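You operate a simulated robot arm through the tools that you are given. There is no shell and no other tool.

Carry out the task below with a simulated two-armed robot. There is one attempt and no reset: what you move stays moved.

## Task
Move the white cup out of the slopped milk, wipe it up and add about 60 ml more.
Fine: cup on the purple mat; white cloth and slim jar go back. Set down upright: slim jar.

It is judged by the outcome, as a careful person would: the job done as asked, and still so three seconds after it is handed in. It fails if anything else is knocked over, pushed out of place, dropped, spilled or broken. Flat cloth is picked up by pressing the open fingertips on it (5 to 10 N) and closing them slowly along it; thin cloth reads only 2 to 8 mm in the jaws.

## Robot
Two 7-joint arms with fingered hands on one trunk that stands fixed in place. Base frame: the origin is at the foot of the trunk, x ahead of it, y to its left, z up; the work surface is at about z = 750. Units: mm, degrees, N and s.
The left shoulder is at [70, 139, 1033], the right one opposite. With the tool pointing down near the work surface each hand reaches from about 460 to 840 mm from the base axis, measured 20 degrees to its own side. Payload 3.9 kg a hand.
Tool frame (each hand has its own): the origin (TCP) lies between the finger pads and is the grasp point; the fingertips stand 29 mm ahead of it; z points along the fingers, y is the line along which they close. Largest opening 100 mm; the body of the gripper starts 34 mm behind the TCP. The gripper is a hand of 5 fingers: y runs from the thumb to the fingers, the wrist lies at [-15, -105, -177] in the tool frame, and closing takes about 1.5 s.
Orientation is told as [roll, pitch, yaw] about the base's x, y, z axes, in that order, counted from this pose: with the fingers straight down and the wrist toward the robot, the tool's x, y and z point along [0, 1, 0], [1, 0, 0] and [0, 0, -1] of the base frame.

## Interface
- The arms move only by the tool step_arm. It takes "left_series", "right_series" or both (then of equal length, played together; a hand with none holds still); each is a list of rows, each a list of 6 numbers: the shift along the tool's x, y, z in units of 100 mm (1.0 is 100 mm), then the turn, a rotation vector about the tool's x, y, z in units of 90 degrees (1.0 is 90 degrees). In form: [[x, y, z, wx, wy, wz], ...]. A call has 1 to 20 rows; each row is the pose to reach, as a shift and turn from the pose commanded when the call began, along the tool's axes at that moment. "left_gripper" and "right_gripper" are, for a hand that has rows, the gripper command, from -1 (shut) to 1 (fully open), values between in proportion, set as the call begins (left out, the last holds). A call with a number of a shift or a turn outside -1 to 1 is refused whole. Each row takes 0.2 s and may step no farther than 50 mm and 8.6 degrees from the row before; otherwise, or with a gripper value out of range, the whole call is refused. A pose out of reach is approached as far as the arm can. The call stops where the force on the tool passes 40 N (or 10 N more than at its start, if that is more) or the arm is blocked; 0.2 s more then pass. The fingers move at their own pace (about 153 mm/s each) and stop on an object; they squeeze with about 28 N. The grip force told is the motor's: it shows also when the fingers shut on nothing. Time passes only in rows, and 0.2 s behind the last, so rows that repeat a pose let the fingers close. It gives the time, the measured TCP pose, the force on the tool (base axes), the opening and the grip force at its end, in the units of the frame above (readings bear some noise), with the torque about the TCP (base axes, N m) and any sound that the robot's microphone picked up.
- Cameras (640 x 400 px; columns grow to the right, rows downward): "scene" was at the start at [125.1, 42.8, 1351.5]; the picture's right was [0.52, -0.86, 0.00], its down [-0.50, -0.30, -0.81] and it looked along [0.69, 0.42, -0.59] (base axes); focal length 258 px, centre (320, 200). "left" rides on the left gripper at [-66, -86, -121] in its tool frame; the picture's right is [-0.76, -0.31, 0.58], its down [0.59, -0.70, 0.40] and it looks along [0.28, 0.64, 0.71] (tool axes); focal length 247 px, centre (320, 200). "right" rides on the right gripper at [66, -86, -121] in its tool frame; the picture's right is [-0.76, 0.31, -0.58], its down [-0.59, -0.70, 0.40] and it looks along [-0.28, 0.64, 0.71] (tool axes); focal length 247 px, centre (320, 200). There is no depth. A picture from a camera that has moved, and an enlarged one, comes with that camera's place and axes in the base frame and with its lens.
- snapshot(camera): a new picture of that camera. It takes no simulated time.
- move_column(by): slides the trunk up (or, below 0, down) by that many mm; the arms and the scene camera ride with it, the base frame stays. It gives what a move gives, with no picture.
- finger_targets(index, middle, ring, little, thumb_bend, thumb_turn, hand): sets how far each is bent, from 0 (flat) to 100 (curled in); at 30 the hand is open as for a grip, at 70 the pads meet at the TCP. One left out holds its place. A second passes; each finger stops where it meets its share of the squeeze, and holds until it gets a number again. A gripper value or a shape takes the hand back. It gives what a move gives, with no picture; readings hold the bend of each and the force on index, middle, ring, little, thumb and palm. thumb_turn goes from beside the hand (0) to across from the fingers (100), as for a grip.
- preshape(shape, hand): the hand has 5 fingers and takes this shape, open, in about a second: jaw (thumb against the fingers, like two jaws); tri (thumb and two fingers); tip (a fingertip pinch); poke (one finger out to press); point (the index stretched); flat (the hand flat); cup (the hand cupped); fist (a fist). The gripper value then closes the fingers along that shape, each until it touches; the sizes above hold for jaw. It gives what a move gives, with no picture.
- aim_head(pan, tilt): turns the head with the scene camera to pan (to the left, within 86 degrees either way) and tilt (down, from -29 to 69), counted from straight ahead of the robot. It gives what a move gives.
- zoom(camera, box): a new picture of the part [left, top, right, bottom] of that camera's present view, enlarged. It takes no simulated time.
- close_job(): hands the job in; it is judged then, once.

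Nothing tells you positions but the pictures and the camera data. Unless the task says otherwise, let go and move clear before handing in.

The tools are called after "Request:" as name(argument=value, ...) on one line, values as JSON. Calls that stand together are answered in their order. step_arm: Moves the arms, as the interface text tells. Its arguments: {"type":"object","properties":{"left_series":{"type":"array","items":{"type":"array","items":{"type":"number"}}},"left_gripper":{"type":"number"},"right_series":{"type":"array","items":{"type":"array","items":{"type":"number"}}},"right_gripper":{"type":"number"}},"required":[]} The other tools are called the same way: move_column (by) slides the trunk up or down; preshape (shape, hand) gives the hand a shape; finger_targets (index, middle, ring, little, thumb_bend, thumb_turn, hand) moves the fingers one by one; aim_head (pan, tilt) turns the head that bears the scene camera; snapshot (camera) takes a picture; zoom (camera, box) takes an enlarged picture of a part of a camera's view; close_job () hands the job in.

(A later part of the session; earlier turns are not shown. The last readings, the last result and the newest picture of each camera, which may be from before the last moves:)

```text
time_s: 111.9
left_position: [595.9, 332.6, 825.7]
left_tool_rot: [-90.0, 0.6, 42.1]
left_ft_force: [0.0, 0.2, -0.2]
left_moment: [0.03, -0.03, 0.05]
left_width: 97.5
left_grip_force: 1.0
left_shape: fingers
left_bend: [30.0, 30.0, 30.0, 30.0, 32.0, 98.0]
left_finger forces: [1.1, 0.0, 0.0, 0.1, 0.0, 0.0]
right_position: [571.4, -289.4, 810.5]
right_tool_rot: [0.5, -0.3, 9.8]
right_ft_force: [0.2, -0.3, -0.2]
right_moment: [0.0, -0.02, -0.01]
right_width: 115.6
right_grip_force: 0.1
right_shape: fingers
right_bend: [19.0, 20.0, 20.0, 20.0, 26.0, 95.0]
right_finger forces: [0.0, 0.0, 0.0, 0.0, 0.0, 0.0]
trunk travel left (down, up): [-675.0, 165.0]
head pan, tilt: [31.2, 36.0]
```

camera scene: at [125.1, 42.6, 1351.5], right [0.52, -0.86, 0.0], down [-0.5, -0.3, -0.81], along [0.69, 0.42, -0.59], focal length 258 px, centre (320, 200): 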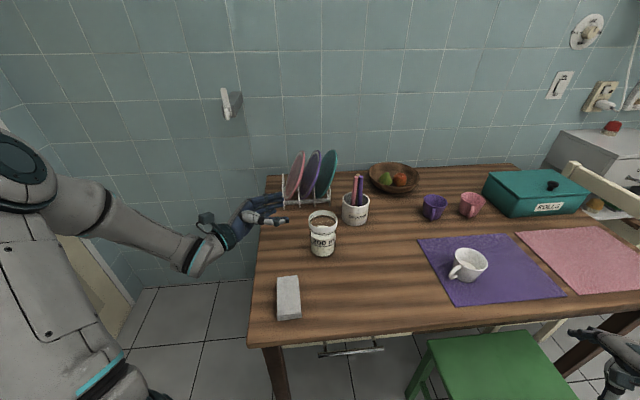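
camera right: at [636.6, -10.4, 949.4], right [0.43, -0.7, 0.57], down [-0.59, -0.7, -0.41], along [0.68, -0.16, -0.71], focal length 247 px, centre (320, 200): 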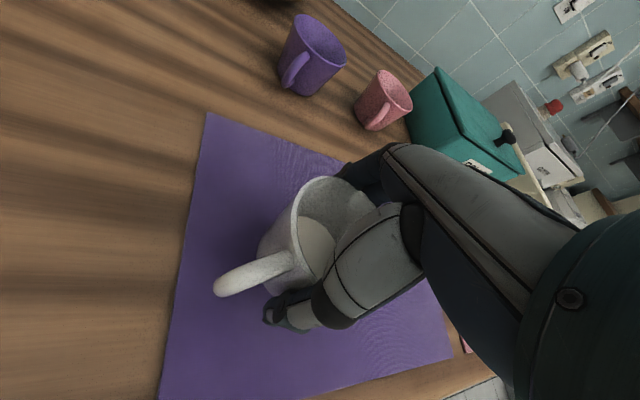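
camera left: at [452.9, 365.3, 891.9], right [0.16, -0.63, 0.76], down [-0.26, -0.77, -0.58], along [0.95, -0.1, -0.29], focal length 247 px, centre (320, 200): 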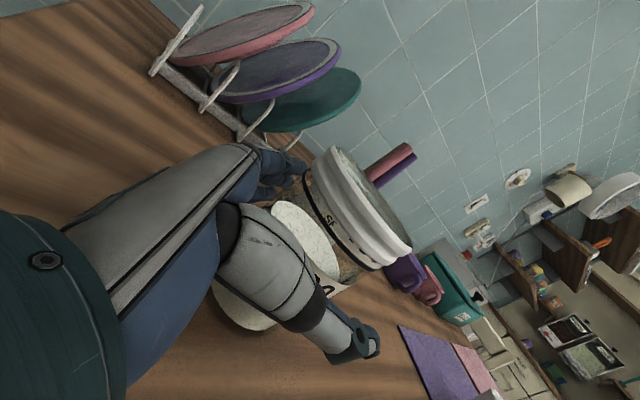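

Request:
finger_targets(hand="left", index=34, middle=38, ring=38, little=38, thumb_bend=40)

Request:
finger_targets(hand="left", index=60, middle=60, ring=60, little=60, thumb_bend=60)

Request:
snapshot(camera="left")

Request:
zoom(camera="scene", box=[240, 180, 380, 290])

```text
time_s: 112.9
left_position: [596.5, 332.1, 826.4]
left_tool_rot: [-90.1, 0.7, 42.0]
left_ft_force: [0.8, 1.0, 0.2]
left_moment: [0.0, -0.04, 0.04]
left_width: 83.2
left_grip_force: 1.1
left_shape: fingers
left_bend: [34.0, 37.0, 37.0, 38.0, 40.0, 99.0]
left_finger forces: [0.1, 0.3, 1.2, 0.0, 0.5, 0.1]
right_position: [570.3, -291.0, 809.3]
right_tool_rot: [0.4, -0.4, 9.9]
right_ft_force: [-0.6, 0.5, -0.2]
right_moment: [0.03, 0.01, -0.01]
right_width: 115.8
right_grip_force: 0.1
right_shape: fingers
right_bend: [19.0, 20.0, 20.0, 20.0, 26.0, 95.0]
right_finger forces: [0.0, 0.1, 0.0, 0.0, 0.0, 0.1]
trunk travel left (down, up): [-675.0, 165.0]
head pan, tilt: [31.2, 36.0]
```

```text
time_s: 113.9
left_position: [596.9, 333.7, 825.5]
left_tool_rot: [-90.0, 0.5, 42.0]
left_ft_force: [0.8, 0.6, 0.4]
left_moment: [0.17, -0.12, 0.01]
left_width: 78.9
left_grip_force: 27.9
left_shape: fingers
left_bend: [48.0, 54.0, 52.0, 55.0, 38.0, 97.0]
left_finger forces: [9.8, 6.1, 6.6, 7.3, 26.4, 0.0]
right_position: [569.7, -290.5, 809.1]
right_tool_rot: [0.4, -0.4, 9.8]
right_ft_force: [0.0, 0.5, -0.3]
right_moment: [0.04, -0.02, -0.03]
right_width: 115.5
right_grip_force: 0.0
right_shape: fingers
right_bend: [19.0, 20.0, 20.0, 20.0, 26.0, 95.0]
right_finger forces: [0.0, 0.0, 0.1, 0.0, 0.0, 0.0]
trunk travel left (down, up): [-675.0, 165.0]
head pan, tilt: [31.2, 36.0]
```

```text
taken
camera left: at [452.7, 364.7, 892.1], right [0.16, -0.63, 0.76], down [-0.26, -0.77, -0.58], along [0.95, -0.1, -0.29], focal length 247 px, centre (320, 200)
```

left: 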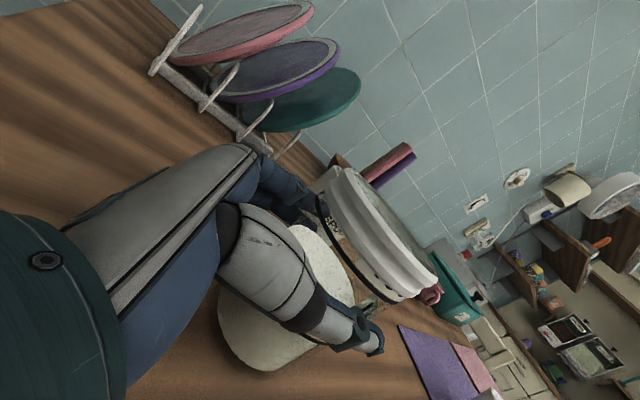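

```text
3.64 times, centred on (310, 235) of scene
camera zoom: at [125.1, 42.9, 1351.5], right [0.52, -0.86, 0.0], down [-0.5, -0.3, -0.81], along [0.69, 0.42, -0.59], focal length 937 px, centre (356, 73)
```

zoom: 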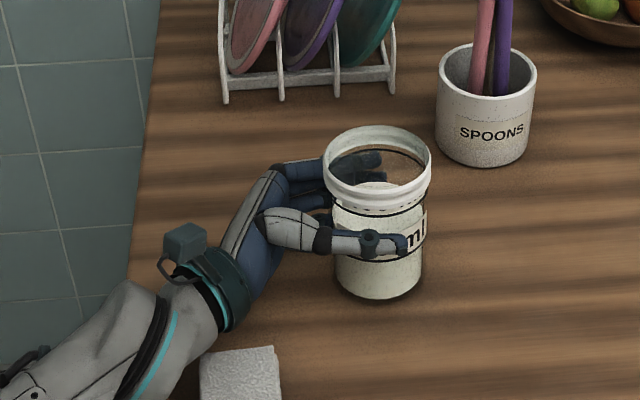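

The jar is gripped at about 28 N, having slid about 25 mm toward the thumb as the fingers closed. I'll correct for that on return. Now a gentle lift.

Request:
step_arm(left_series=[[-0.03, 0, 0, 0, 0, 0], [-0.07, 0, 0, 0, 0, 0], [-0.12, 0, 0, 0, 0, 0], [-0.18, 0, 0, 0, 0, 0], [-0.24, 0, 0, 0, 0, 0], [-0.28, 0, 0, 0, 0, 0], [-0.3, 0, 0, 0, 0, 0]])

Request:
snapshot(camera="left")

Request:
zoom(camera="scene", box=[240, 160, 380, 290])

```text
time_s: 115.5
left_position: [598.4, 332.1, 855.8]
left_tool_rot: [-90.1, 0.6, 41.9]
left_ft_force: [0.1, 0.9, -4.5]
left_moment: [0.07, 0.03, -0.05]
left_width: 79.2
left_grip_force: 27.7
left_shape: fingers
left_bend: [48.0, 54.0, 52.0, 55.0, 38.0, 97.0]
left_finger forces: [9.9, 5.9, 6.5, 6.6, 26.5, 0.0]
right_position: [570.9, -289.1, 809.5]
right_tool_rot: [0.3, -0.4, 9.9]
right_ft_force: [0.7, 0.8, 0.3]
right_moment: [0.01, 0.03, 0.02]
right_width: 116.0
right_grip_force: 0.0
right_shape: fingers
right_bend: [19.0, 20.0, 20.0, 20.0, 26.0, 95.0]
right_finger forces: [0.0, 0.1, 0.1, 0.0, 0.0, 0.0]
trunk travel left (down, up): [-675.0, 165.0]
head pan, tilt: [31.2, 36.0]
```

```text
taken
camera left: at [453.7, 365.2, 921.8], right [0.16, -0.63, 0.76], down [-0.26, -0.77, -0.58], along [0.95, -0.1, -0.29], focal length 247 px, centre (320, 200)
```

left: 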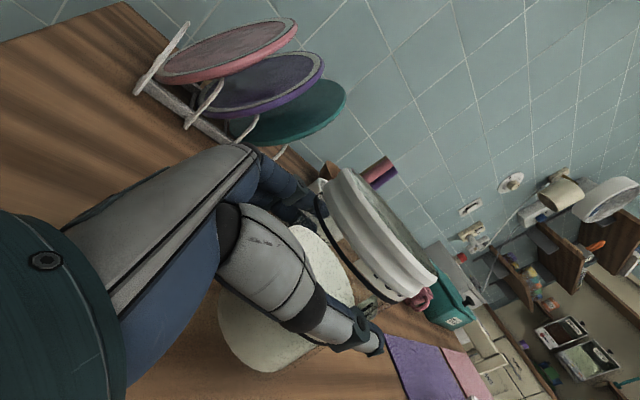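

```text
3.08 times, centred on (310, 225) of scene
camera zoom: at [125.8, 43.2, 1351.4], right [0.52, -0.86, 0.0], down [-0.5, -0.3, -0.81], along [0.69, 0.42, -0.59], focal length 793 px, centre (351, 123)
```

zoom: 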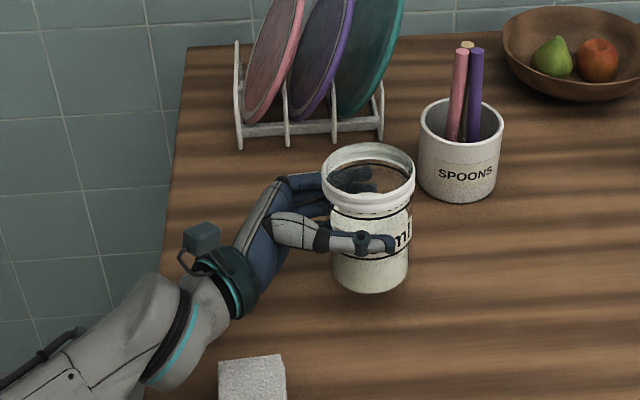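

The jar is securely held and weighs about 4.5 N. I'll lift it higher and pre-tilt it slightly (about 25°, well below spilling), which should also ease the arm's reach.

Request:
step_arm(left_series=[[-0.05, 0, 0, 0, 0, 0], [-0.13, 0, 0, 0, 0.02, 0], [-0.22, 0, 0, 0, 0.05, 0], [-0.32, 0, 0, 0, 0.08, 0], [-0.42, 0, 0, 0, 0.11, 0], [-0.52, 0, 0, 0, 0.14, 0], [-0.62, 0, 0, 0, 0.17, 0], [-0.7, 0, 0, 0, 0.2, 0], [-0.76, 0, 0, 0, 0.23, 0], [-0.79, 0, 0, 0, 0.26, 0], [-0.8, 0, 0, 0, 0.28, 0]])

Request:
snapshot(camera="left")

Request:
snapshot(camera="scene")

```text
time_s: 117.9
left_position: [597.6, 332.9, 935.9]
left_tool_rot: [-64.7, 0.7, 42.0]
left_ft_force: [0.5, -0.2, -4.1]
left_moment: [0.04, -0.06, 0.02]
left_width: 79.2
left_grip_force: 27.2
left_shape: fingers
left_bend: [48.0, 54.0, 52.0, 55.0, 38.0, 97.0]
left_finger forces: [10.0, 6.0, 6.3, 6.1, 26.0, 0.1]
right_position: [570.8, -289.5, 808.6]
right_tool_rot: [0.3, -0.4, 9.8]
right_ft_force: [0.4, -0.2, -0.2]
right_moment: [0.01, -0.03, -0.01]
right_width: 115.7
right_grip_force: 0.0
right_shape: fingers
right_bend: [19.0, 20.0, 20.0, 20.0, 26.0, 95.0]
right_finger forces: [0.0, 0.0, 0.0, 0.0, 0.1, 0.0]
trunk travel left (down, up): [-675.0, 165.0]
head pan, tilt: [31.2, 36.0]
```

```text
taken
camera left: at [480.7, 336.6, 1047.0], right [0.34, -0.83, 0.44], down [-0.45, -0.56, -0.7], along [0.82, 0.04, -0.57], focal length 247 px, centre (320, 200)
```

left: 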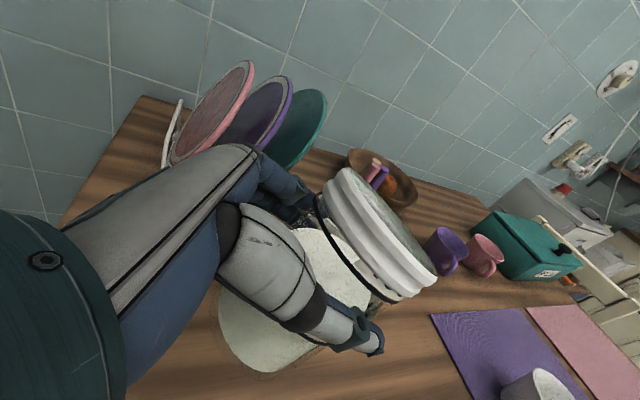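

```text
taken
camera scene: at [125.7, 43.2, 1351.4], right [0.52, -0.86, 0.0], down [-0.5, -0.3, -0.81], along [0.69, 0.42, -0.59], focal length 258 px, centre (320, 200)
```

scene: 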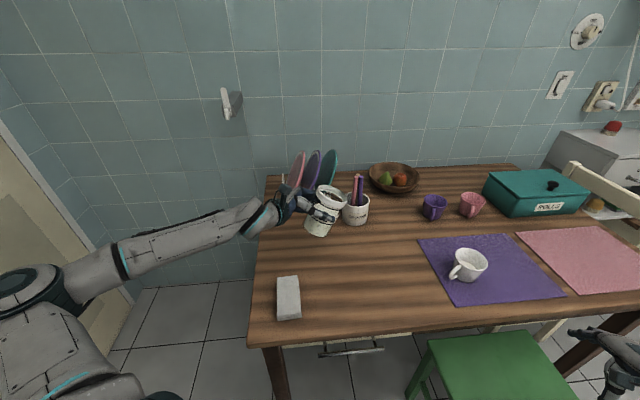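

I'll carry the jar smoothly toward the cup.

Request:
step_arm(left_series=[[-0.01, -0.01, 0.02, 0, 0, 0], [-0.035, -0.035, 0.08, 0, 0, 0], [-0.075, -0.08, 0.16, 0, 0, 0], [-0.12, -0.13, 0.26, 0, 0, 0], [-0.17, -0.18, 0.36, 0, 0, 0], [-0.22, -0.23, 0.47, 0, 0, 0], [-0.27, -0.28, 0.58, 0, 0, 0], [-0.31, -0.33, 0.68, 0, 0, 0], [-0.355, -0.375, 0.77, 0, 0, 0], [-0.39, -0.41, 0.84, 0, 0, 0], [-0.415, -0.44, 0.89, 0, 0, 0], [-0.43, -0.455, 0.92, 0, 0, 0]])

```text
time_s: 120.5
left_position: [631.5, 227.1, 935.3]
left_tool_rot: [-64.8, 0.6, 42.0]
left_ft_force: [-0.6, -0.5, -4.1]
left_moment: [0.07, -0.01, -0.02]
left_width: 78.9
left_grip_force: 27.2
left_shape: fingers
left_bend: [48.0, 54.0, 52.0, 55.0, 38.0, 97.0]
left_finger forces: [10.1, 5.9, 6.2, 6.2, 25.8, 0.0]
right_position: [570.9, -290.0, 809.6]
right_tool_rot: [0.5, -0.4, 9.9]
right_ft_force: [0.8, 0.1, 0.1]
right_moment: [-0.02, 0.04, 0.02]
right_width: 115.7
right_grip_force: 0.0
right_shape: fingers
right_bend: [19.0, 20.0, 20.0, 20.0, 26.0, 95.0]
right_finger forces: [0.0, 0.1, 0.0, 0.1, 0.0, 0.1]
trunk travel left (down, up): [-675.0, 165.0]
head pan, tilt: [31.2, 36.0]
```

Request:
step_arm(left_series=[[-0.01, -0.01, 0.02, 0, 0, 0], [-0.035, -0.035, 0.08, 0, 0, 0], [-0.075, -0.08, 0.16, 0, 0, 0], [-0.12, -0.13, 0.26, 0, 0, 0], [-0.17, -0.18, 0.36, 0, 0, 0], [-0.22, -0.23, 0.47, 0, 0, 0], [-0.27, -0.28, 0.58, 0, 0, 0], [-0.31, -0.33, 0.68, 0, 0, 0], [-0.355, -0.375, 0.77, 0, 0, 0], [-0.39, -0.41, 0.84, 0, 0, 0], [-0.415, -0.44, 0.89, 0, 0, 0], [-0.43, -0.455, 0.92, 0, 0, 0]])

Request:
snapshot(camera="left")

Request:
snapshot(camera="scene")

```text
time_s: 123.1
left_position: [666.7, 121.7, 935.1]
left_tool_rot: [-64.7, 0.6, 42.0]
left_ft_force: [-0.7, 0.6, -4.0]
left_moment: [0.06, -0.01, 0.03]
left_width: 78.9
left_grip_force: 26.9
left_shape: fingers
left_bend: [49.0, 54.0, 52.0, 55.0, 38.0, 97.0]
left_finger forces: [10.0, 5.8, 6.3, 6.0, 25.7, 0.1]
right_position: [571.0, -290.7, 807.8]
right_tool_rot: [0.4, -0.4, 9.8]
right_ft_force: [-0.4, 1.1, -0.7]
right_moment: [0.01, 0.01, -0.02]
right_width: 115.7
right_grip_force: 0.0
right_shape: fingers
right_bend: [19.0, 20.0, 20.0, 20.0, 26.0, 95.0]
right_finger forces: [0.1, 0.0, 0.0, 0.1, 0.1, 0.0]
trunk travel left (down, up): [-675.0, 165.0]
head pan, tilt: [31.2, 36.0]
```

```text
taken
camera left: at [549.4, 124.6, 1047.1], right [0.34, -0.83, 0.44], down [-0.45, -0.56, -0.7], along [0.82, 0.04, -0.57], focal length 247 px, centre (320, 200)
```

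left: 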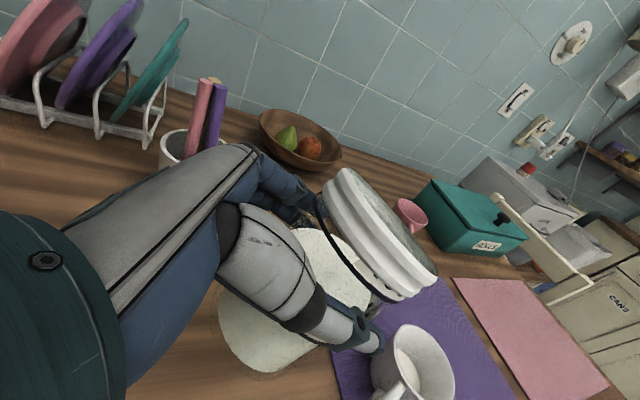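

```text
taken
camera scene: at [125.9, 42.8, 1351.4], right [0.52, -0.86, 0.0], down [-0.5, -0.3, -0.81], along [0.69, 0.42, -0.59], focal length 258 px, centre (320, 200)
```

scene: 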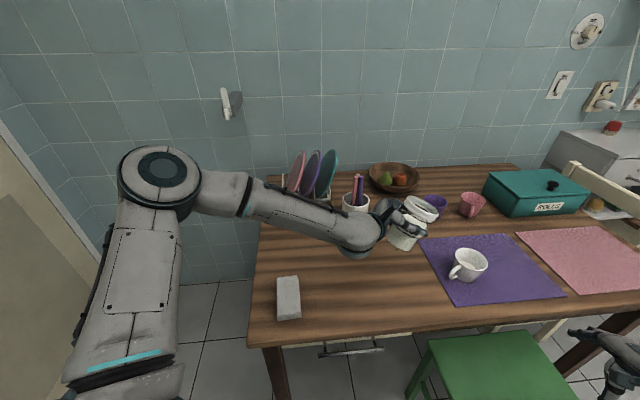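

Request:
zoom(camera="scene", box=[360, 180, 500, 290])

Request:
zoom(camera="left", box=[200, 130, 480, 400])

Request:
snapshot(camera="right")

```text
3.64 times, centred on (430, 235) of scene
camera zoom: at [125.9, 42.8, 1351.4], right [0.52, -0.86, 0.0], down [-0.5, -0.3, -0.81], along [0.69, 0.42, -0.59], focal length 937 px, centre (-80, 73)
```

zoom: 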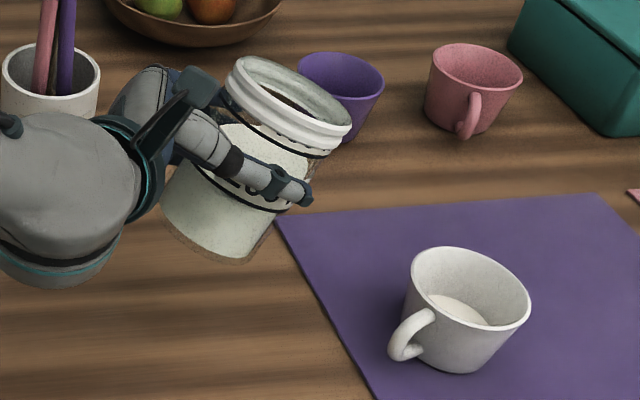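

```text
1.48 times, centred on (340, 265) of left
camera zoom: at [549.4, 124.6, 1047.1], right [0.34, -0.83, 0.44], down [-0.45, -0.56, -0.7], along [0.82, 0.04, -0.57], focal length 366 px, centre (290, 104)
```

zoom: 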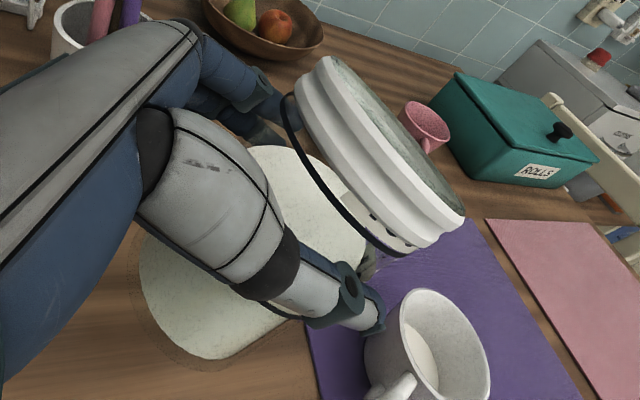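

```text
taken
camera right: at [473.3, -241.9, 929.2], right [0.43, -0.7, 0.57], down [-0.59, -0.7, -0.41], along [0.68, -0.16, -0.71], focal length 247 px, centre (320, 200)
```

right: 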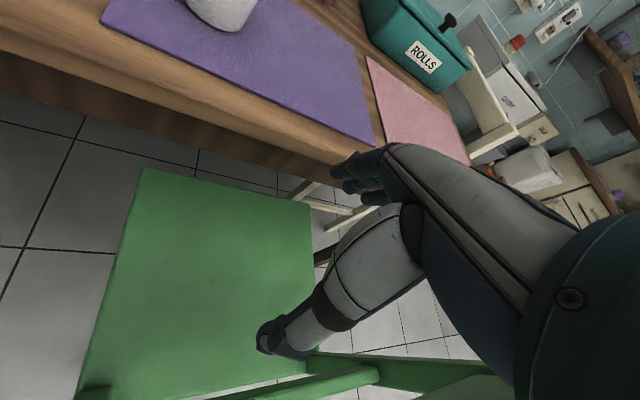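

The cup's centre is near (731, -61). I'll carry the jar high to the near-left of the cup so that tipping brings its lip over the cup.

Request:
step_arm(left_series=[[-0.01, -0.012, 0.018, 0, 0, 0], [-0.04, -0.05, 0.075, 0, 0, 0], [-0.085, -0.105, 0.16, 0, 0, 0], [-0.14, -0.17, 0.26, 0, 0, 0], [-0.19, -0.235, 0.36, 0, 0, 0], [-0.25, -0.305, 0.465, 0, 0, 0], [-0.3, -0.375, 0.565, 0, 0, 0], [-0.355, -0.44, 0.665, 0, 0, 0], [-0.4, -0.495, 0.75, 0, 0, 0], [-0.44, -0.545, 0.825, 0, 0, 0], [-0.465, -0.58, 0.875, 0, 0, 0], [-0.48, -0.594, 0.9, 0, 0, 0]])

Request:
zoom(camera="scene", box=[380, 180, 520, 290])

Request:
snapshot(camera="left")

```text
time_s: 125.7
left_position: [690.5, 5.1, 942.4]
left_tool_rot: [-64.8, 0.6, 42.0]
left_ft_force: [-0.4, -0.5, -4.2]
left_moment: [0.04, -0.05, 0.02]
left_width: 78.9
left_grip_force: 26.2
left_shape: fingers
left_bend: [49.0, 54.0, 52.0, 55.0, 38.0, 97.0]
left_finger forces: [10.0, 5.8, 6.1, 5.9, 25.5, 0.0]
right_position: [570.0, -288.7, 809.0]
right_tool_rot: [0.4, -0.4, 9.8]
right_ft_force: [0.6, 0.4, 0.6]
right_moment: [0.03, -0.02, -0.02]
right_width: 115.7
right_grip_force: 0.0
right_shape: fingers
right_bend: [19.0, 20.0, 20.0, 20.0, 26.0, 95.0]
right_finger forces: [0.0, 0.0, 0.1, 0.0, 0.1, 0.1]
trunk travel left (down, up): [-675.0, 165.0]
head pan, tilt: [31.2, 36.0]
```

```text
3.64 times, centred on (450, 235) of scene
camera zoom: at [125.9, 42.8, 1351.4], right [0.52, -0.86, 0.0], down [-0.5, -0.3, -0.81], along [0.69, 0.42, -0.59], focal length 937 px, centre (-153, 73)
```

zoom: 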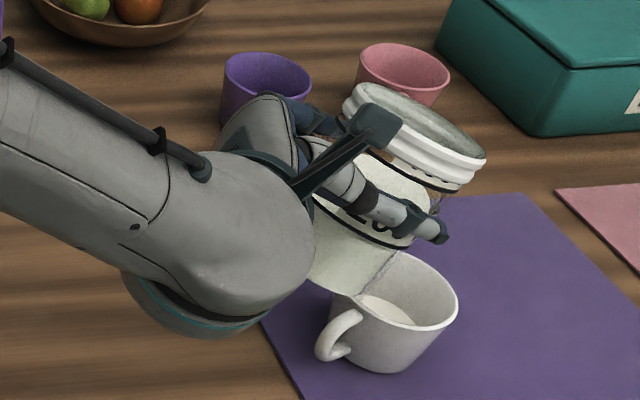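

```text
taken
camera left: at [573.8, 9.0, 1053.1], right [0.34, -0.83, 0.44], down [-0.45, -0.56, -0.7], along [0.82, 0.04, -0.57], focal length 247 px, centre (320, 200)
```

left: 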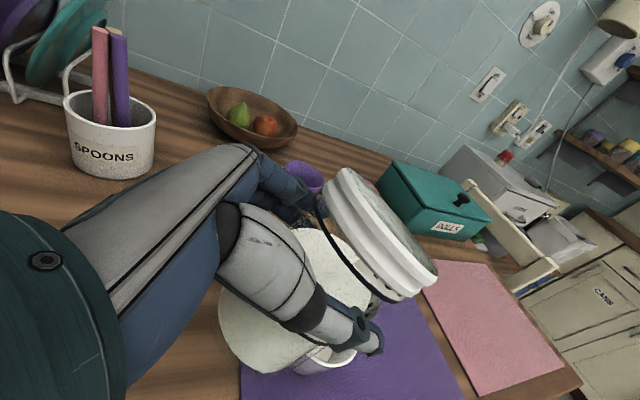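

Request:
step_arm(left_series=[[0, 0, 0, 0, 0.03, 0], [0, 0, 0, 0, 0.07, 0], [0, 0, 0, 0, 0.11, 0], [0, 0, 0, 0, 0.15, 0], [0, 0, 0, 0, 0.19, 0], [0, 0, 0, 0, 0.22, 0], [0, 0, 0, 0, 0.235, 0]])

Request:
zoom(camera="scene", box=[380, 180, 520, 290])

Request:
snapshot(camera="left")

```text
time_s: 127.3
left_position: [691.4, 5.5, 939.7]
left_tool_rot: [-43.6, 0.7, 42.0]
left_ft_force: [-0.5, -0.3, -4.3]
left_moment: [0.02, -0.05, -0.01]
left_width: 78.9
left_grip_force: 25.7
left_shape: fingers
left_bend: [49.0, 54.0, 52.0, 56.0, 38.0, 97.0]
left_finger forces: [9.9, 5.8, 6.2, 5.6, 25.1, 0.0]
right_position: [571.9, -290.8, 809.2]
right_tool_rot: [0.3, -0.4, 9.9]
right_ft_force: [-0.3, 0.0, 0.5]
right_moment: [0.0, -0.03, -0.02]
right_width: 115.9
right_grip_force: 0.0
right_shape: fingers
right_bend: [19.0, 20.0, 20.0, 20.0, 26.0, 95.0]
right_finger forces: [0.0, 0.0, 0.0, 0.1, 0.0, 0.0]
trunk travel left (down, up): [-675.0, 165.0]
head pan, tilt: [31.2, 36.0]
```

```text
3.64 times, centred on (450, 235) of scene
camera zoom: at [125.9, 42.9, 1351.4], right [0.52, -0.86, 0.0], down [-0.5, -0.3, -0.81], along [0.69, 0.42, -0.59], focal length 937 px, centre (-153, 73)
```

zoom: 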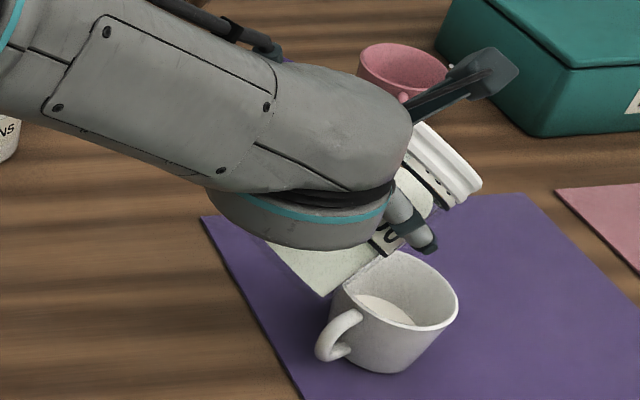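

```text
taken
camera left: at [604.1, -24.3, 1074.8], right [0.41, -0.91, 0.11], down [-0.63, -0.36, -0.69], along [0.66, 0.21, -0.72], focal length 247 px, centre (320, 200)
```

left: 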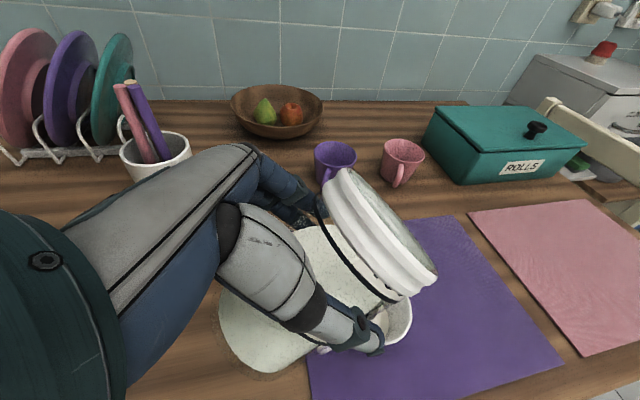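

Tilted 46° with no flow yet. Before pouring I'll bring the right hand's camera to a safe spot where it sees the cup, so I can watch the level.

Request:
step_arm(right_series=[[0, 0, -0.2, 0, 0, 0], [0, 0, -0.4, 0, 0, 0], [0, 0, -0.6, 0, 0, 0], [0, 0, -0.8, 0, 0, 0], [0.1, 0.05, -0.9, 0, 0, -0.03], [0.25, 0.1, -0.9, 0, 0, -0.06], [0.4, 0.15, -0.9, 0, 0, -0.09], [0.55, 0.2, -0.9, 0, 0, -0.11], [0.7, 0.25, -0.9, 0, 0, -0.11]])

Request:
snapshot(camera="right")

Request:
snapshot(camera="scene")

```text
time_s: 129.3
left_position: [690.9, 5.6, 941.1]
left_tool_rot: [-43.6, 0.6, 42.0]
left_ft_force: [-0.4, 0.0, -5.2]
left_moment: [0.03, -0.06, -0.02]
left_width: 78.8
left_grip_force: 26.3
left_shape: fingers
left_bend: [49.0, 54.0, 52.0, 56.0, 38.0, 97.0]
left_finger forces: [9.9, 5.8, 6.2, 5.4, 24.9, 0.0]
right_position: [582.6, -217.3, 899.0]
right_tool_rot: [0.3, -0.4, 19.8]
right_ft_force: [-1.1, 1.1, -0.4]
right_moment: [-0.04, 0.0, 0.01]
right_width: 115.6
right_grip_force: 0.1
right_shape: fingers
right_bend: [19.0, 20.0, 20.0, 20.0, 26.0, 95.0]
right_finger forces: [0.0, 0.0, 0.2, 0.0, 0.0, 0.1]
trunk travel left (down, up): [-675.0, 165.0]
head pan, tilt: [31.2, 36.0]
```

```text
taken
camera right: at [478.5, -186.3, 1019.3], right [0.54, -0.61, 0.58], down [-0.46, -0.79, -0.41], along [0.7, -0.04, -0.71], focal length 247 px, centre (320, 200)
```

right: 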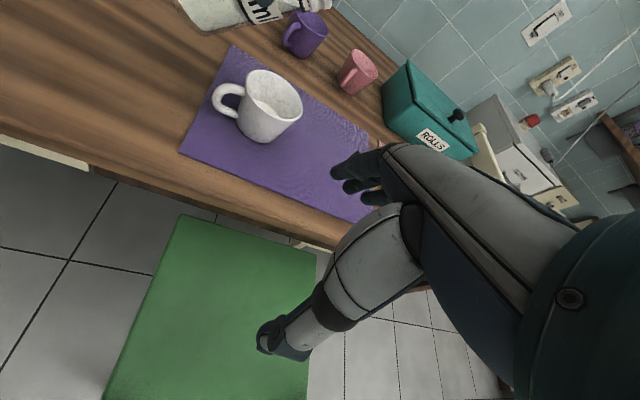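

```text
taken
camera scene: at [126.1, 43.4, 1351.3], right [0.52, -0.86, 0.0], down [-0.5, -0.3, -0.81], along [0.69, 0.42, -0.59], focal length 258 px, centre (320, 200)
```

scene: 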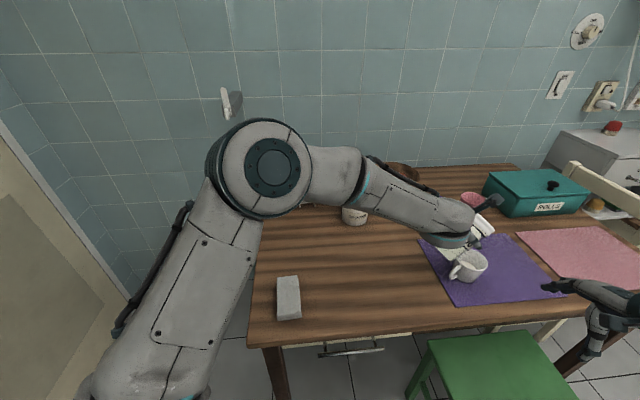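

Request:
step_arm(right_series=[[0.1, 0.1, -0.15, 0, 0, 0], [0.2, 0.2, -0.3, 0, 0, 0], [0.3, 0.3, -0.45, 0, 0, 0], [0.3, 0.3, -0.6, 0, 0, 0]])

Request:
snapshot(camera="right")

```text
time_s: 130.3
left_position: [691.0, 4.8, 941.1]
left_tool_rot: [-43.5, 0.5, 42.0]
left_ft_force: [0.0, -0.6, -4.0]
left_moment: [0.03, -0.08, -0.01]
left_width: 78.8
left_grip_force: 26.2
left_shape: fingers
left_bend: [49.0, 54.0, 52.0, 56.0, 38.0, 97.0]
left_finger forces: [9.9, 5.8, 6.1, 5.4, 25.0, 0.1]
right_position: [600.7, -179.8, 959.9]
right_tool_rot: [0.3, -0.3, 19.8]
right_ft_force: [-0.2, -0.3, 1.2]
right_moment: [0.01, -0.03, 0.03]
right_width: 115.6
right_grip_force: 0.0
right_shape: fingers
right_bend: [19.0, 20.0, 20.0, 20.0, 26.0, 95.0]
right_finger forces: [0.0, 0.0, 0.0, 0.0, 0.0, 0.0]
trunk travel left (down, up): [-675.0, 165.0]
head pan, tilt: [31.2, 36.0]
```

```text
taken
camera right: at [495.4, -148.5, 1080.3], right [0.54, -0.61, 0.58], down [-0.46, -0.79, -0.41], along [0.7, -0.04, -0.71], focal length 247 px, centre (320, 200)
```

right: 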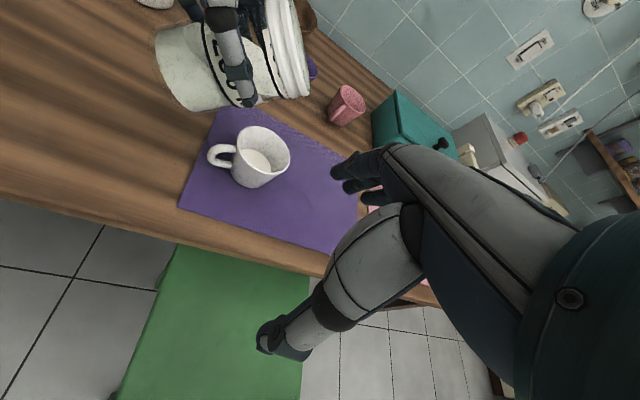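

This view shows both the jar and the cup. I'll zoom in for a baseline of the milk level.

Request:
zoom(camera="right", box=[140, 0, 340, 200])

Request:
zoom(camera="right", box=[200, 110, 300, 200])

```text
2.00 times, centred on (240, 100) of right
camera zoom: at [495.4, -148.5, 1080.3], right [0.54, -0.61, 0.58], down [-0.46, -0.79, -0.41], along [0.7, -0.04, -0.71], focal length 494 px, centre (480, 400)
```

zoom: 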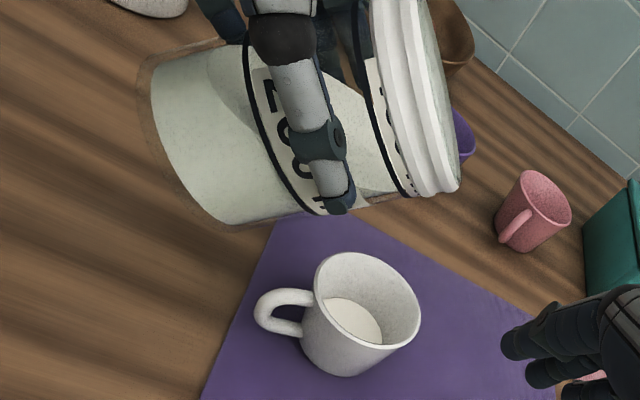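

```text
4.44 times, centred on (250, 155) of right
camera zoom: at [495.4, -148.5, 1080.3], right [0.54, -0.61, 0.58], down [-0.46, -0.79, -0.41], along [0.7, -0.04, -0.71], focal length 1098 px, centre (631, 400)
```

zoom: 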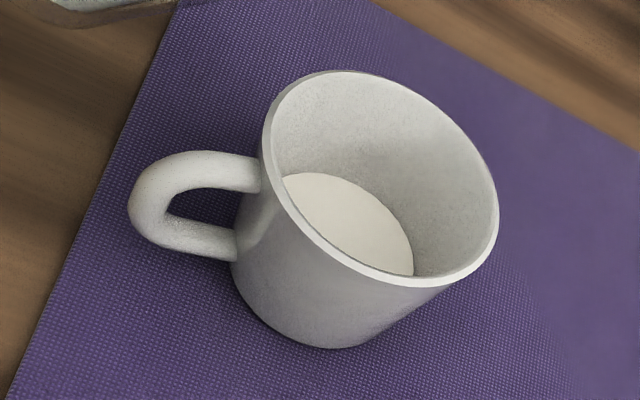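

Baseline: the milk in the cup is at about z 774 (roughly 50 ml), and 60 ml more should raise it to about z 792. The predicted lip point matches the picture, so I'll lower the jar into pouring height.

Request:
step_arm(left_series=[[0.05, 0, 0.052, 0, 0, 0], [0.12, 0, 0.126, 0, 0, 0], [0.2, 0, 0.21, 0, 0, 0], [0.28, 0, 0.294, 0, 0, 0], [0.35, 0, 0.367, 0, 0, 0], [0.4, 0, 0.419, 0, 0, 0], [0.414, 0, 0.434, 0, 0, 0]])

Request:
zoom(camera="right", box=[140, 0, 340, 200])

Request:
snapshot(camera="left")

```text
time_s: 131.9
left_position: [690.2, 5.5, 881.8]
left_tool_rot: [-43.6, 0.6, 42.0]
left_ft_force: [-0.1, 0.6, -5.3]
left_moment: [0.04, -0.07, 0.0]
left_width: 78.8
left_grip_force: 25.6
left_shape: fingers
left_bend: [49.0, 54.0, 52.0, 56.0, 38.0, 97.0]
left_finger forces: [9.8, 5.8, 6.2, 5.3, 24.9, 0.1]
right_position: [601.0, -180.4, 960.4]
right_tool_rot: [0.3, -0.4, 19.7]
right_ft_force: [0.4, 0.6, 0.8]
right_moment: [-0.01, -0.03, 0.01]
right_width: 115.7
right_grip_force: 0.1
right_shape: fingers
right_bend: [19.0, 20.0, 20.0, 20.0, 26.0, 95.0]
right_finger forces: [0.0, 0.1, 0.0, 0.1, 0.1, 0.0]
trunk travel left (down, up): [-675.0, 165.0]
head pan, tilt: [31.2, 36.0]
```

```text
2.00 times, centred on (240, 100) of right
camera zoom: at [495.8, -148.6, 1080.0], right [0.54, -0.61, 0.58], down [-0.46, -0.79, -0.41], along [0.7, -0.04, -0.71], focal length 494 px, centre (480, 400)
```

zoom: 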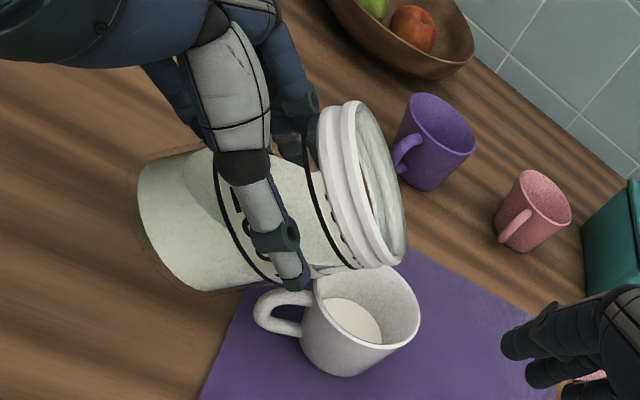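

```text
taken
camera left: at [603.8, -24.6, 1014.7], right [0.41, -0.91, 0.11], down [-0.63, -0.36, -0.69], along [0.66, 0.21, -0.72], focal length 247 px, centre (320, 200)
```

left: 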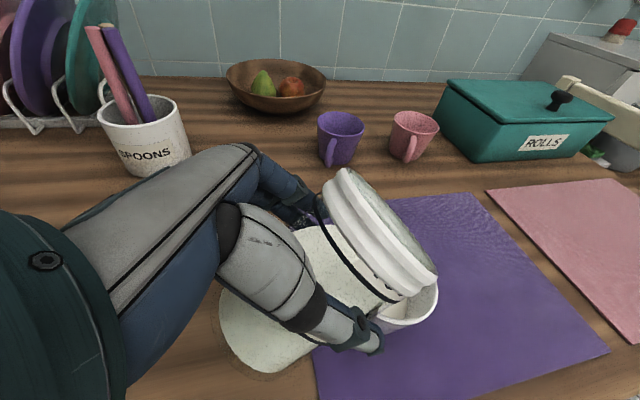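

The lip is over the cup with safe clearance. I'll tilt gradually and check for flow.

Request:
step_arm(left_series=[[0, 0, 0, 0, 0.02, 0], [0, 0, 0, 0, 0.04, 0], [0, 0, 0, 0, 0.06, 0], [0, 0, 0, 0, 0.075, 0]])

Request:
zoom(camera="right", box=[140, 0, 340, 200])

```text
time_s: 132.9
left_position: [690.7, 5.8, 880.0]
left_tool_rot: [-36.7, 0.6, 42.0]
left_ft_force: [-0.4, 0.1, -4.6]
left_moment: [0.04, -0.1, -0.03]
left_width: 78.4
left_grip_force: 25.4
left_shape: fingers
left_bend: [49.0, 54.0, 52.0, 56.0, 38.0, 97.0]
left_finger forces: [9.9, 5.8, 6.0, 5.3, 24.7, 0.0]
right_position: [600.2, -180.8, 959.6]
right_tool_rot: [0.3, -0.4, 19.7]
right_ft_force: [-0.2, 0.1, -0.8]
right_moment: [0.02, 0.03, -0.02]
right_width: 115.5
right_grip_force: 0.1
right_shape: fingers
right_bend: [19.0, 20.0, 20.0, 20.0, 26.0, 95.0]
right_finger forces: [0.0, 0.1, 0.1, 0.1, 0.1, 0.0]
trunk travel left (down, up): [-675.0, 165.0]
head pan, tilt: [31.2, 36.0]
```

```text
2.00 times, centred on (240, 100) of right
camera zoom: at [495.8, -148.6, 1080.0], right [0.54, -0.61, 0.58], down [-0.46, -0.79, -0.41], along [0.7, -0.04, -0.71], focal length 494 px, centre (480, 400)
```

zoom: 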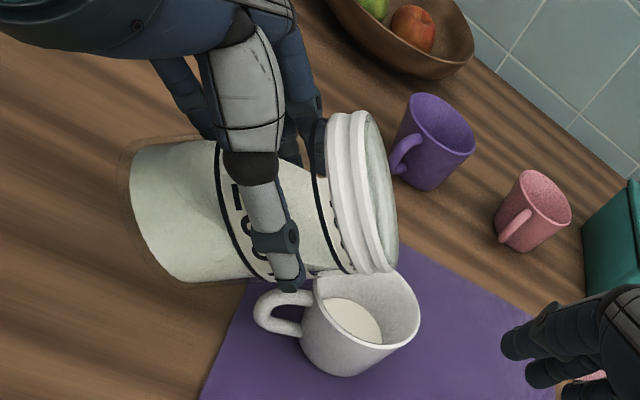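

Request:
step_arm(left_series=[[0, 0, 0, 0, 0.015, 0], [0, 0, 0, 0, 0.03, 0], [0, 0, 0, 0, 0.035, 0]])

Request:
zoom(camera="right", box=[180, 100, 300, 200])

```text
time_s: 133.7
left_position: [690.9, 6.0, 880.7]
left_tool_rot: [-33.7, 0.7, 42.0]
left_ft_force: [-0.8, -0.2, -4.1]
left_moment: [0.03, -0.09, 0.02]
left_width: 78.8
left_grip_force: 26.1
left_shape: fingers
left_bend: [49.0, 54.0, 52.0, 56.0, 38.0, 97.0]
left_finger forces: [9.9, 5.8, 6.0, 5.1, 24.6, 0.1]
right_position: [600.9, -178.9, 959.9]
right_tool_rot: [0.3, -0.4, 19.7]
right_ft_force: [-0.7, -0.4, 0.0]
right_moment: [0.01, 0.02, -0.03]
right_width: 115.9
right_grip_force: 0.1
right_shape: fingers
right_bend: [19.0, 20.0, 20.0, 20.0, 26.0, 95.0]
right_finger forces: [0.0, 0.0, 0.0, 0.0, 0.1, 0.1]
trunk travel left (down, up): [-675.0, 165.0]
head pan, tilt: [31.2, 36.0]
```

```text
4.00 times, centred on (240, 150) of right
camera zoom: at [495.8, -148.5, 1080.1], right [0.54, -0.61, 0.58], down [-0.46, -0.79, -0.41], along [0.7, -0.04, -0.71], focal length 988 px, centre (640, 400)
```

zoom: 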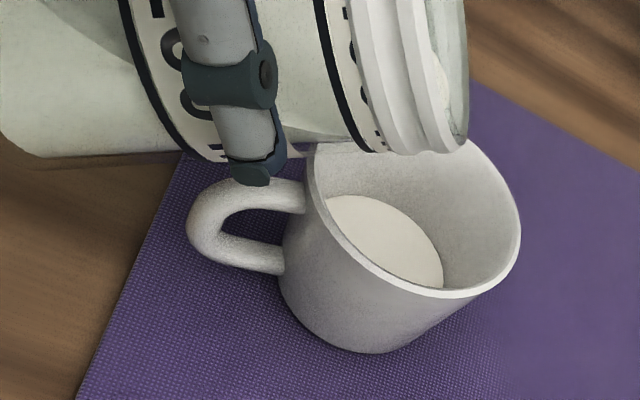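

Request:
step_arm(left_series=[[0, 0, 0, 0, 0.012, 0], [0, 0, 0, 0, 0.022, 0], [0, 0, 0, 0, 0.022, 0]])

Request:
zoom(camera="right", box=[180, 100, 300, 200])

```text
time_s: 134.5
left_position: [689.4, 7.5, 880.8]
left_tool_rot: [-31.7, 0.6, 42.1]
left_ft_force: [-0.4, -0.7, -4.5]
left_moment: [-0.04, -0.12, -0.03]
left_width: 78.7
left_grip_force: 25.7
left_shape: fingers
left_bend: [49.0, 54.0, 52.0, 56.0, 38.0, 97.0]
left_finger forces: [9.8, 5.7, 6.1, 5.1, 24.7, 0.0]
right_position: [601.1, -179.3, 961.2]
right_tool_rot: [0.2, -0.4, 19.7]
right_ft_force: [0.2, -0.1, -0.1]
right_moment: [-0.04, 0.01, 0.01]
right_width: 115.8
right_grip_force: 0.0
right_shape: fingers
right_bend: [19.0, 20.0, 20.0, 20.0, 26.0, 95.0]
right_finger forces: [0.1, 0.0, 0.0, 0.1, 0.0, 0.1]
trunk travel left (down, up): [-675.0, 165.0]
head pan, tilt: [31.2, 36.0]
```

```text
4.00 times, centred on (240, 150) of right
camera zoom: at [495.8, -148.6, 1080.1], right [0.54, -0.61, 0.58], down [-0.46, -0.79, -0.41], along [0.7, -0.04, -0.71], focal length 988 px, centre (640, 400)
```

zoom: 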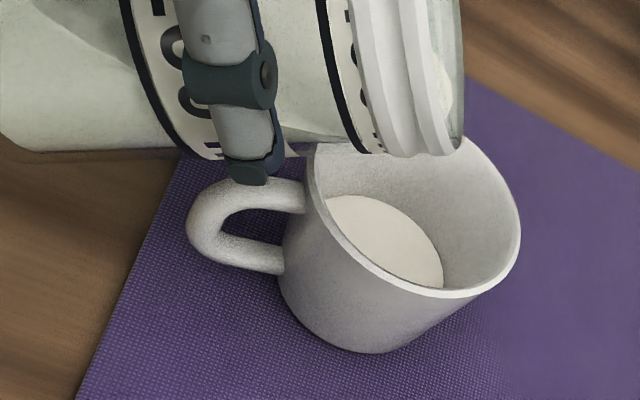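

Request:
step_arm(left_series=[[0, 0, 0, 0, 0.012, 0], [0, 0, 0, 0, 0.022, 0], [0, 0, 0, 0, 0.022, 0]])

Request:
zoom(camera="right", box=[180, 100, 300, 200])

```text
time_s: 135.3
left_position: [690.8, 5.7, 880.3]
left_tool_rot: [-29.7, 0.5, 42.1]
left_ft_force: [-0.1, -0.3, -4.8]
left_moment: [-0.04, -0.07, 0.02]
left_width: 78.9
left_grip_force: 25.5
left_shape: fingers
left_bend: [49.0, 54.0, 52.0, 56.0, 38.0, 97.0]
left_finger forces: [9.9, 5.9, 6.1, 5.1, 24.6, 0.0]
right_position: [600.2, -180.0, 959.6]
right_tool_rot: [0.3, -0.4, 19.7]
right_ft_force: [-0.4, -0.3, -0.6]
right_moment: [-0.01, -0.01, 0.01]
right_width: 115.7
right_grip_force: 0.1
right_shape: fingers
right_bend: [19.0, 20.0, 20.0, 20.0, 26.0, 95.0]
right_finger forces: [0.0, 0.0, 0.1, 0.0, 0.0, 0.0]
trunk travel left (down, up): [-675.0, 165.0]
head pan, tilt: [31.2, 36.0]
```

```text
4.00 times, centred on (240, 150) of right
camera zoom: at [495.8, -148.6, 1080.1], right [0.54, -0.61, 0.58], down [-0.46, -0.79, -0.41], along [0.7, -0.04, -0.71], focal length 988 px, centre (640, 400)
```

zoom: 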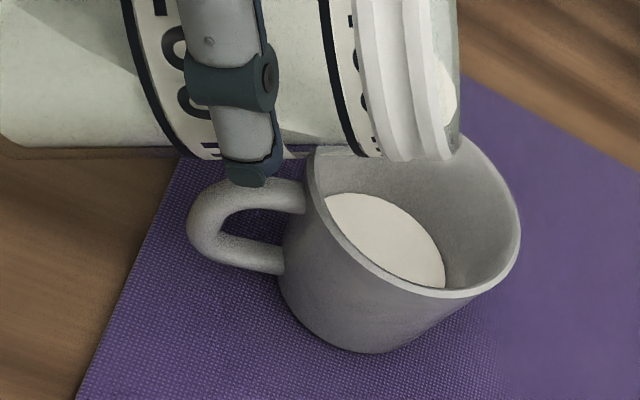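

Request:
step_arm(left_series=[[0, 0, 0, 0, 0.012, 0], [0, 0, 0, 0, 0.018, 0], [0, 0, 0, 0, 0.018, 0], [0, 0, 0, 0, 0.018, 0]])

Request:
zoom(camera="right", box=[180, 100, 300, 200])

```text
time_s: 136.3
left_position: [690.2, 6.0, 882.3]
left_tool_rot: [-28.1, 0.7, 42.0]
left_ft_force: [0.6, -0.3, -4.9]
left_moment: [-0.01, -0.09, 0.02]
left_width: 78.9
left_grip_force: 25.2
left_shape: fingers
left_bend: [49.0, 54.0, 52.0, 56.0, 38.0, 97.0]
left_finger forces: [9.9, 5.8, 6.0, 4.9, 24.6, 0.0]
right_position: [601.6, -180.0, 959.8]
right_tool_rot: [0.3, -0.5, 19.7]
right_ft_force: [-0.7, -0.5, -0.9]
right_moment: [0.01, 0.0, 0.04]
right_width: 115.6
right_grip_force: 0.0
right_shape: fingers
right_bend: [19.0, 20.0, 20.0, 20.0, 26.0, 95.0]
right_finger forces: [0.0, 0.0, 0.0, 0.0, 0.1, 0.0]
trunk travel left (down, up): [-675.0, 165.0]
head pan, tilt: [31.2, 36.0]
```

```text
4.00 times, centred on (240, 150) of right
camera zoom: at [495.8, -148.6, 1080.1], right [0.54, -0.61, 0.58], down [-0.46, -0.79, -0.41], along [0.7, -0.04, -0.71], focal length 988 px, centre (640, 400)
```

zoom: 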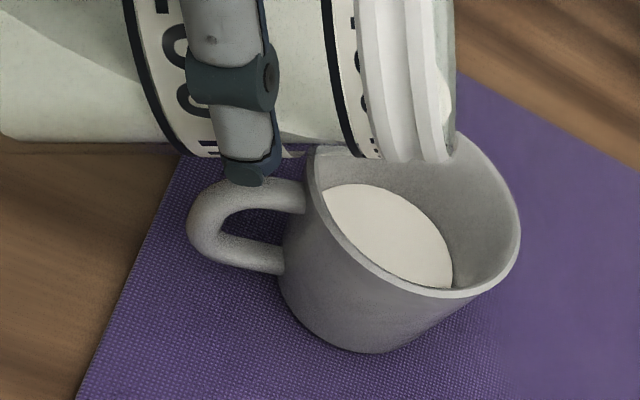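

Milk is flowing; I estimate about 20 ml so far. I'll hold briefly and check again.

Request:
step_arm(left_series=[[0, 0, 0, 0, 0, 0], [0, 0, 0, 0, 0, 0], [0, 0, 0, 0, 0, 0]])

Request:
zoom(camera="right", box=[180, 100, 300, 200])

```text
time_s: 137.1
left_position: [691.1, 6.0, 880.8]
left_tool_rot: [-28.1, 0.6, 42.0]
left_ft_force: [0.0, 0.2, -4.4]
left_moment: [-0.02, -0.09, -0.02]
left_width: 78.8
left_grip_force: 25.6
left_shape: fingers
left_bend: [49.0, 54.0, 52.0, 56.0, 38.0, 97.0]
left_finger forces: [9.8, 5.8, 6.0, 5.1, 24.5, 0.0]
right_position: [600.7, -180.5, 959.5]
right_tool_rot: [0.3, -0.4, 19.7]
right_ft_force: [0.2, -0.8, -0.7]
right_moment: [0.02, -0.02, -0.01]
right_width: 115.7
right_grip_force: 0.1
right_shape: fingers
right_bend: [19.0, 20.0, 20.0, 20.0, 26.0, 95.0]
right_finger forces: [0.0, 0.1, 0.0, 0.0, 0.1, 0.0]
trunk travel left (down, up): [-675.0, 165.0]
head pan, tilt: [31.2, 36.0]
```

```text
4.00 times, centred on (240, 150) of right
camera zoom: at [495.8, -148.6, 1080.1], right [0.54, -0.61, 0.58], down [-0.46, -0.79, -0.41], along [0.7, -0.04, -0.71], focal length 988 px, centre (640, 400)
```

zoom: 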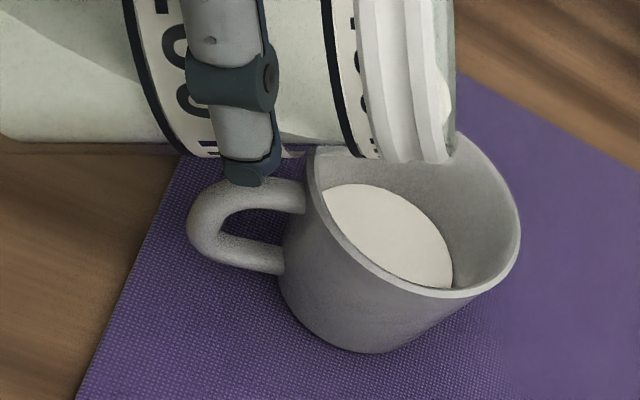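

Flow stopped in equilibrium, as expected. About 3° more tilt should bring the total to 60 ml, and I'll go there in two steps.

Request:
step_arm(left_series=[[0, 0, 0, 0, 0.008, 0], [0, 0, 0, 0, 0.017, 0], [0, 0, 0, 0, 0.017, 0], [0, 0, 0, 0, 0.017, 0], [0, 0, 0, 0, 0.017, 0]])

Request:
zoom(camera="right", box=[180, 100, 300, 200])

```text
time_s: 138.3
left_position: [689.2, 6.8, 880.6]
left_tool_rot: [-26.5, 0.6, 42.0]
left_ft_force: [0.1, 0.0, -3.7]
left_moment: [0.02, -0.08, 0.03]
left_width: 79.0
left_grip_force: 25.1
left_shape: fingers
left_bend: [49.0, 54.0, 52.0, 56.0, 38.0, 97.0]
left_finger forces: [9.9, 5.8, 6.1, 4.9, 24.5, 0.0]
right_position: [599.6, -179.5, 959.5]
right_tool_rot: [0.3, -0.4, 19.7]
right_ft_force: [-0.2, -0.2, -0.4]
right_moment: [-0.03, -0.01, 0.01]
right_width: 115.6
right_grip_force: 0.0
right_shape: fingers
right_bend: [19.0, 20.0, 20.0, 20.0, 26.0, 95.0]
right_finger forces: [0.0, 0.0, 0.0, 0.0, 0.0, 0.0]
trunk travel left (down, up): [-675.0, 165.0]
head pan, tilt: [31.2, 36.0]
```

```text
4.00 times, centred on (240, 150) of right
camera zoom: at [495.8, -148.6, 1080.1], right [0.54, -0.61, 0.58], down [-0.46, -0.79, -0.41], along [0.7, -0.04, -0.71], focal length 988 px, centre (640, 400)
```

zoom: 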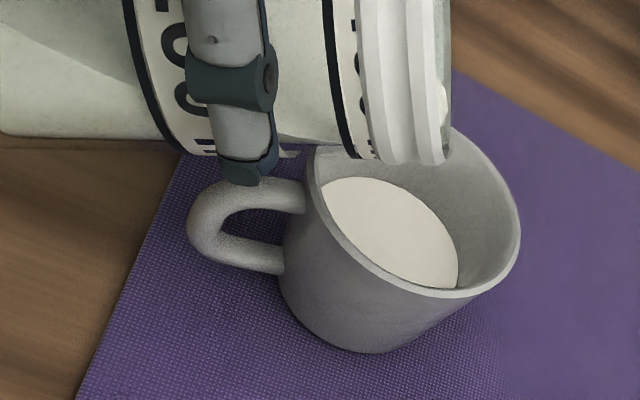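

Request:
step_arm(left_series=[[0, 0, 0, 0, 0.008, 0], [0, 0, 0, 0, 0.018, 0], [0, 0, 0, 0, 0.018, 0], [0, 0, 0, 0, 0.018, 0], [0, 0, 0, 0, 0.018, 0]])

Request:
zoom(camera="right", box=[180, 100, 300, 200])

```text
time_s: 139.5
left_position: [690.5, 5.0, 880.4]
left_tool_rot: [-25.0, 0.6, 42.0]
left_ft_force: [0.7, 0.0, -3.0]
left_moment: [-0.01, -0.08, -0.01]
left_width: 78.7
left_grip_force: 25.1
left_shape: fingers
left_bend: [49.0, 54.0, 52.0, 56.0, 38.0, 97.0]
left_finger forces: [9.8, 5.7, 6.0, 4.9, 24.5, 0.1]
right_position: [601.5, -181.2, 959.2]
right_tool_rot: [0.2, -0.3, 19.8]
right_ft_force: [0.4, 0.6, -0.6]
right_moment: [0.0, -0.01, 0.02]
right_width: 115.5
right_grip_force: 0.1
right_shape: fingers
right_bend: [19.0, 20.0, 20.0, 20.0, 26.0, 95.0]
right_finger forces: [0.0, 0.0, 0.0, 0.0, 0.0, 0.0]
trunk travel left (down, up): [-675.0, 165.0]
head pan, tilt: [31.2, 36.0]
```

```text
4.00 times, centred on (240, 150) of right
camera zoom: at [495.7, -148.6, 1080.1], right [0.54, -0.61, 0.58], down [-0.46, -0.79, -0.41], along [0.7, -0.04, -0.71], focal length 988 px, centre (640, 400)
```

zoom: 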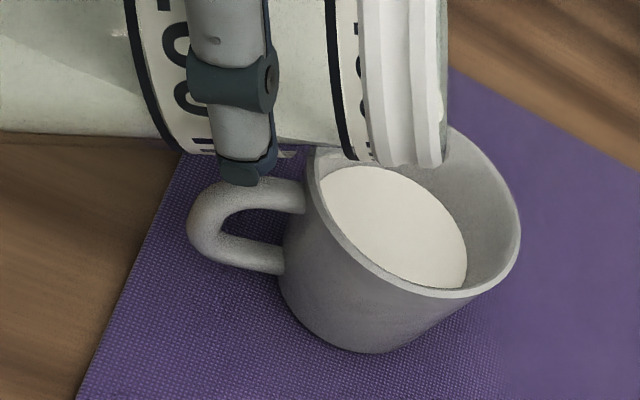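

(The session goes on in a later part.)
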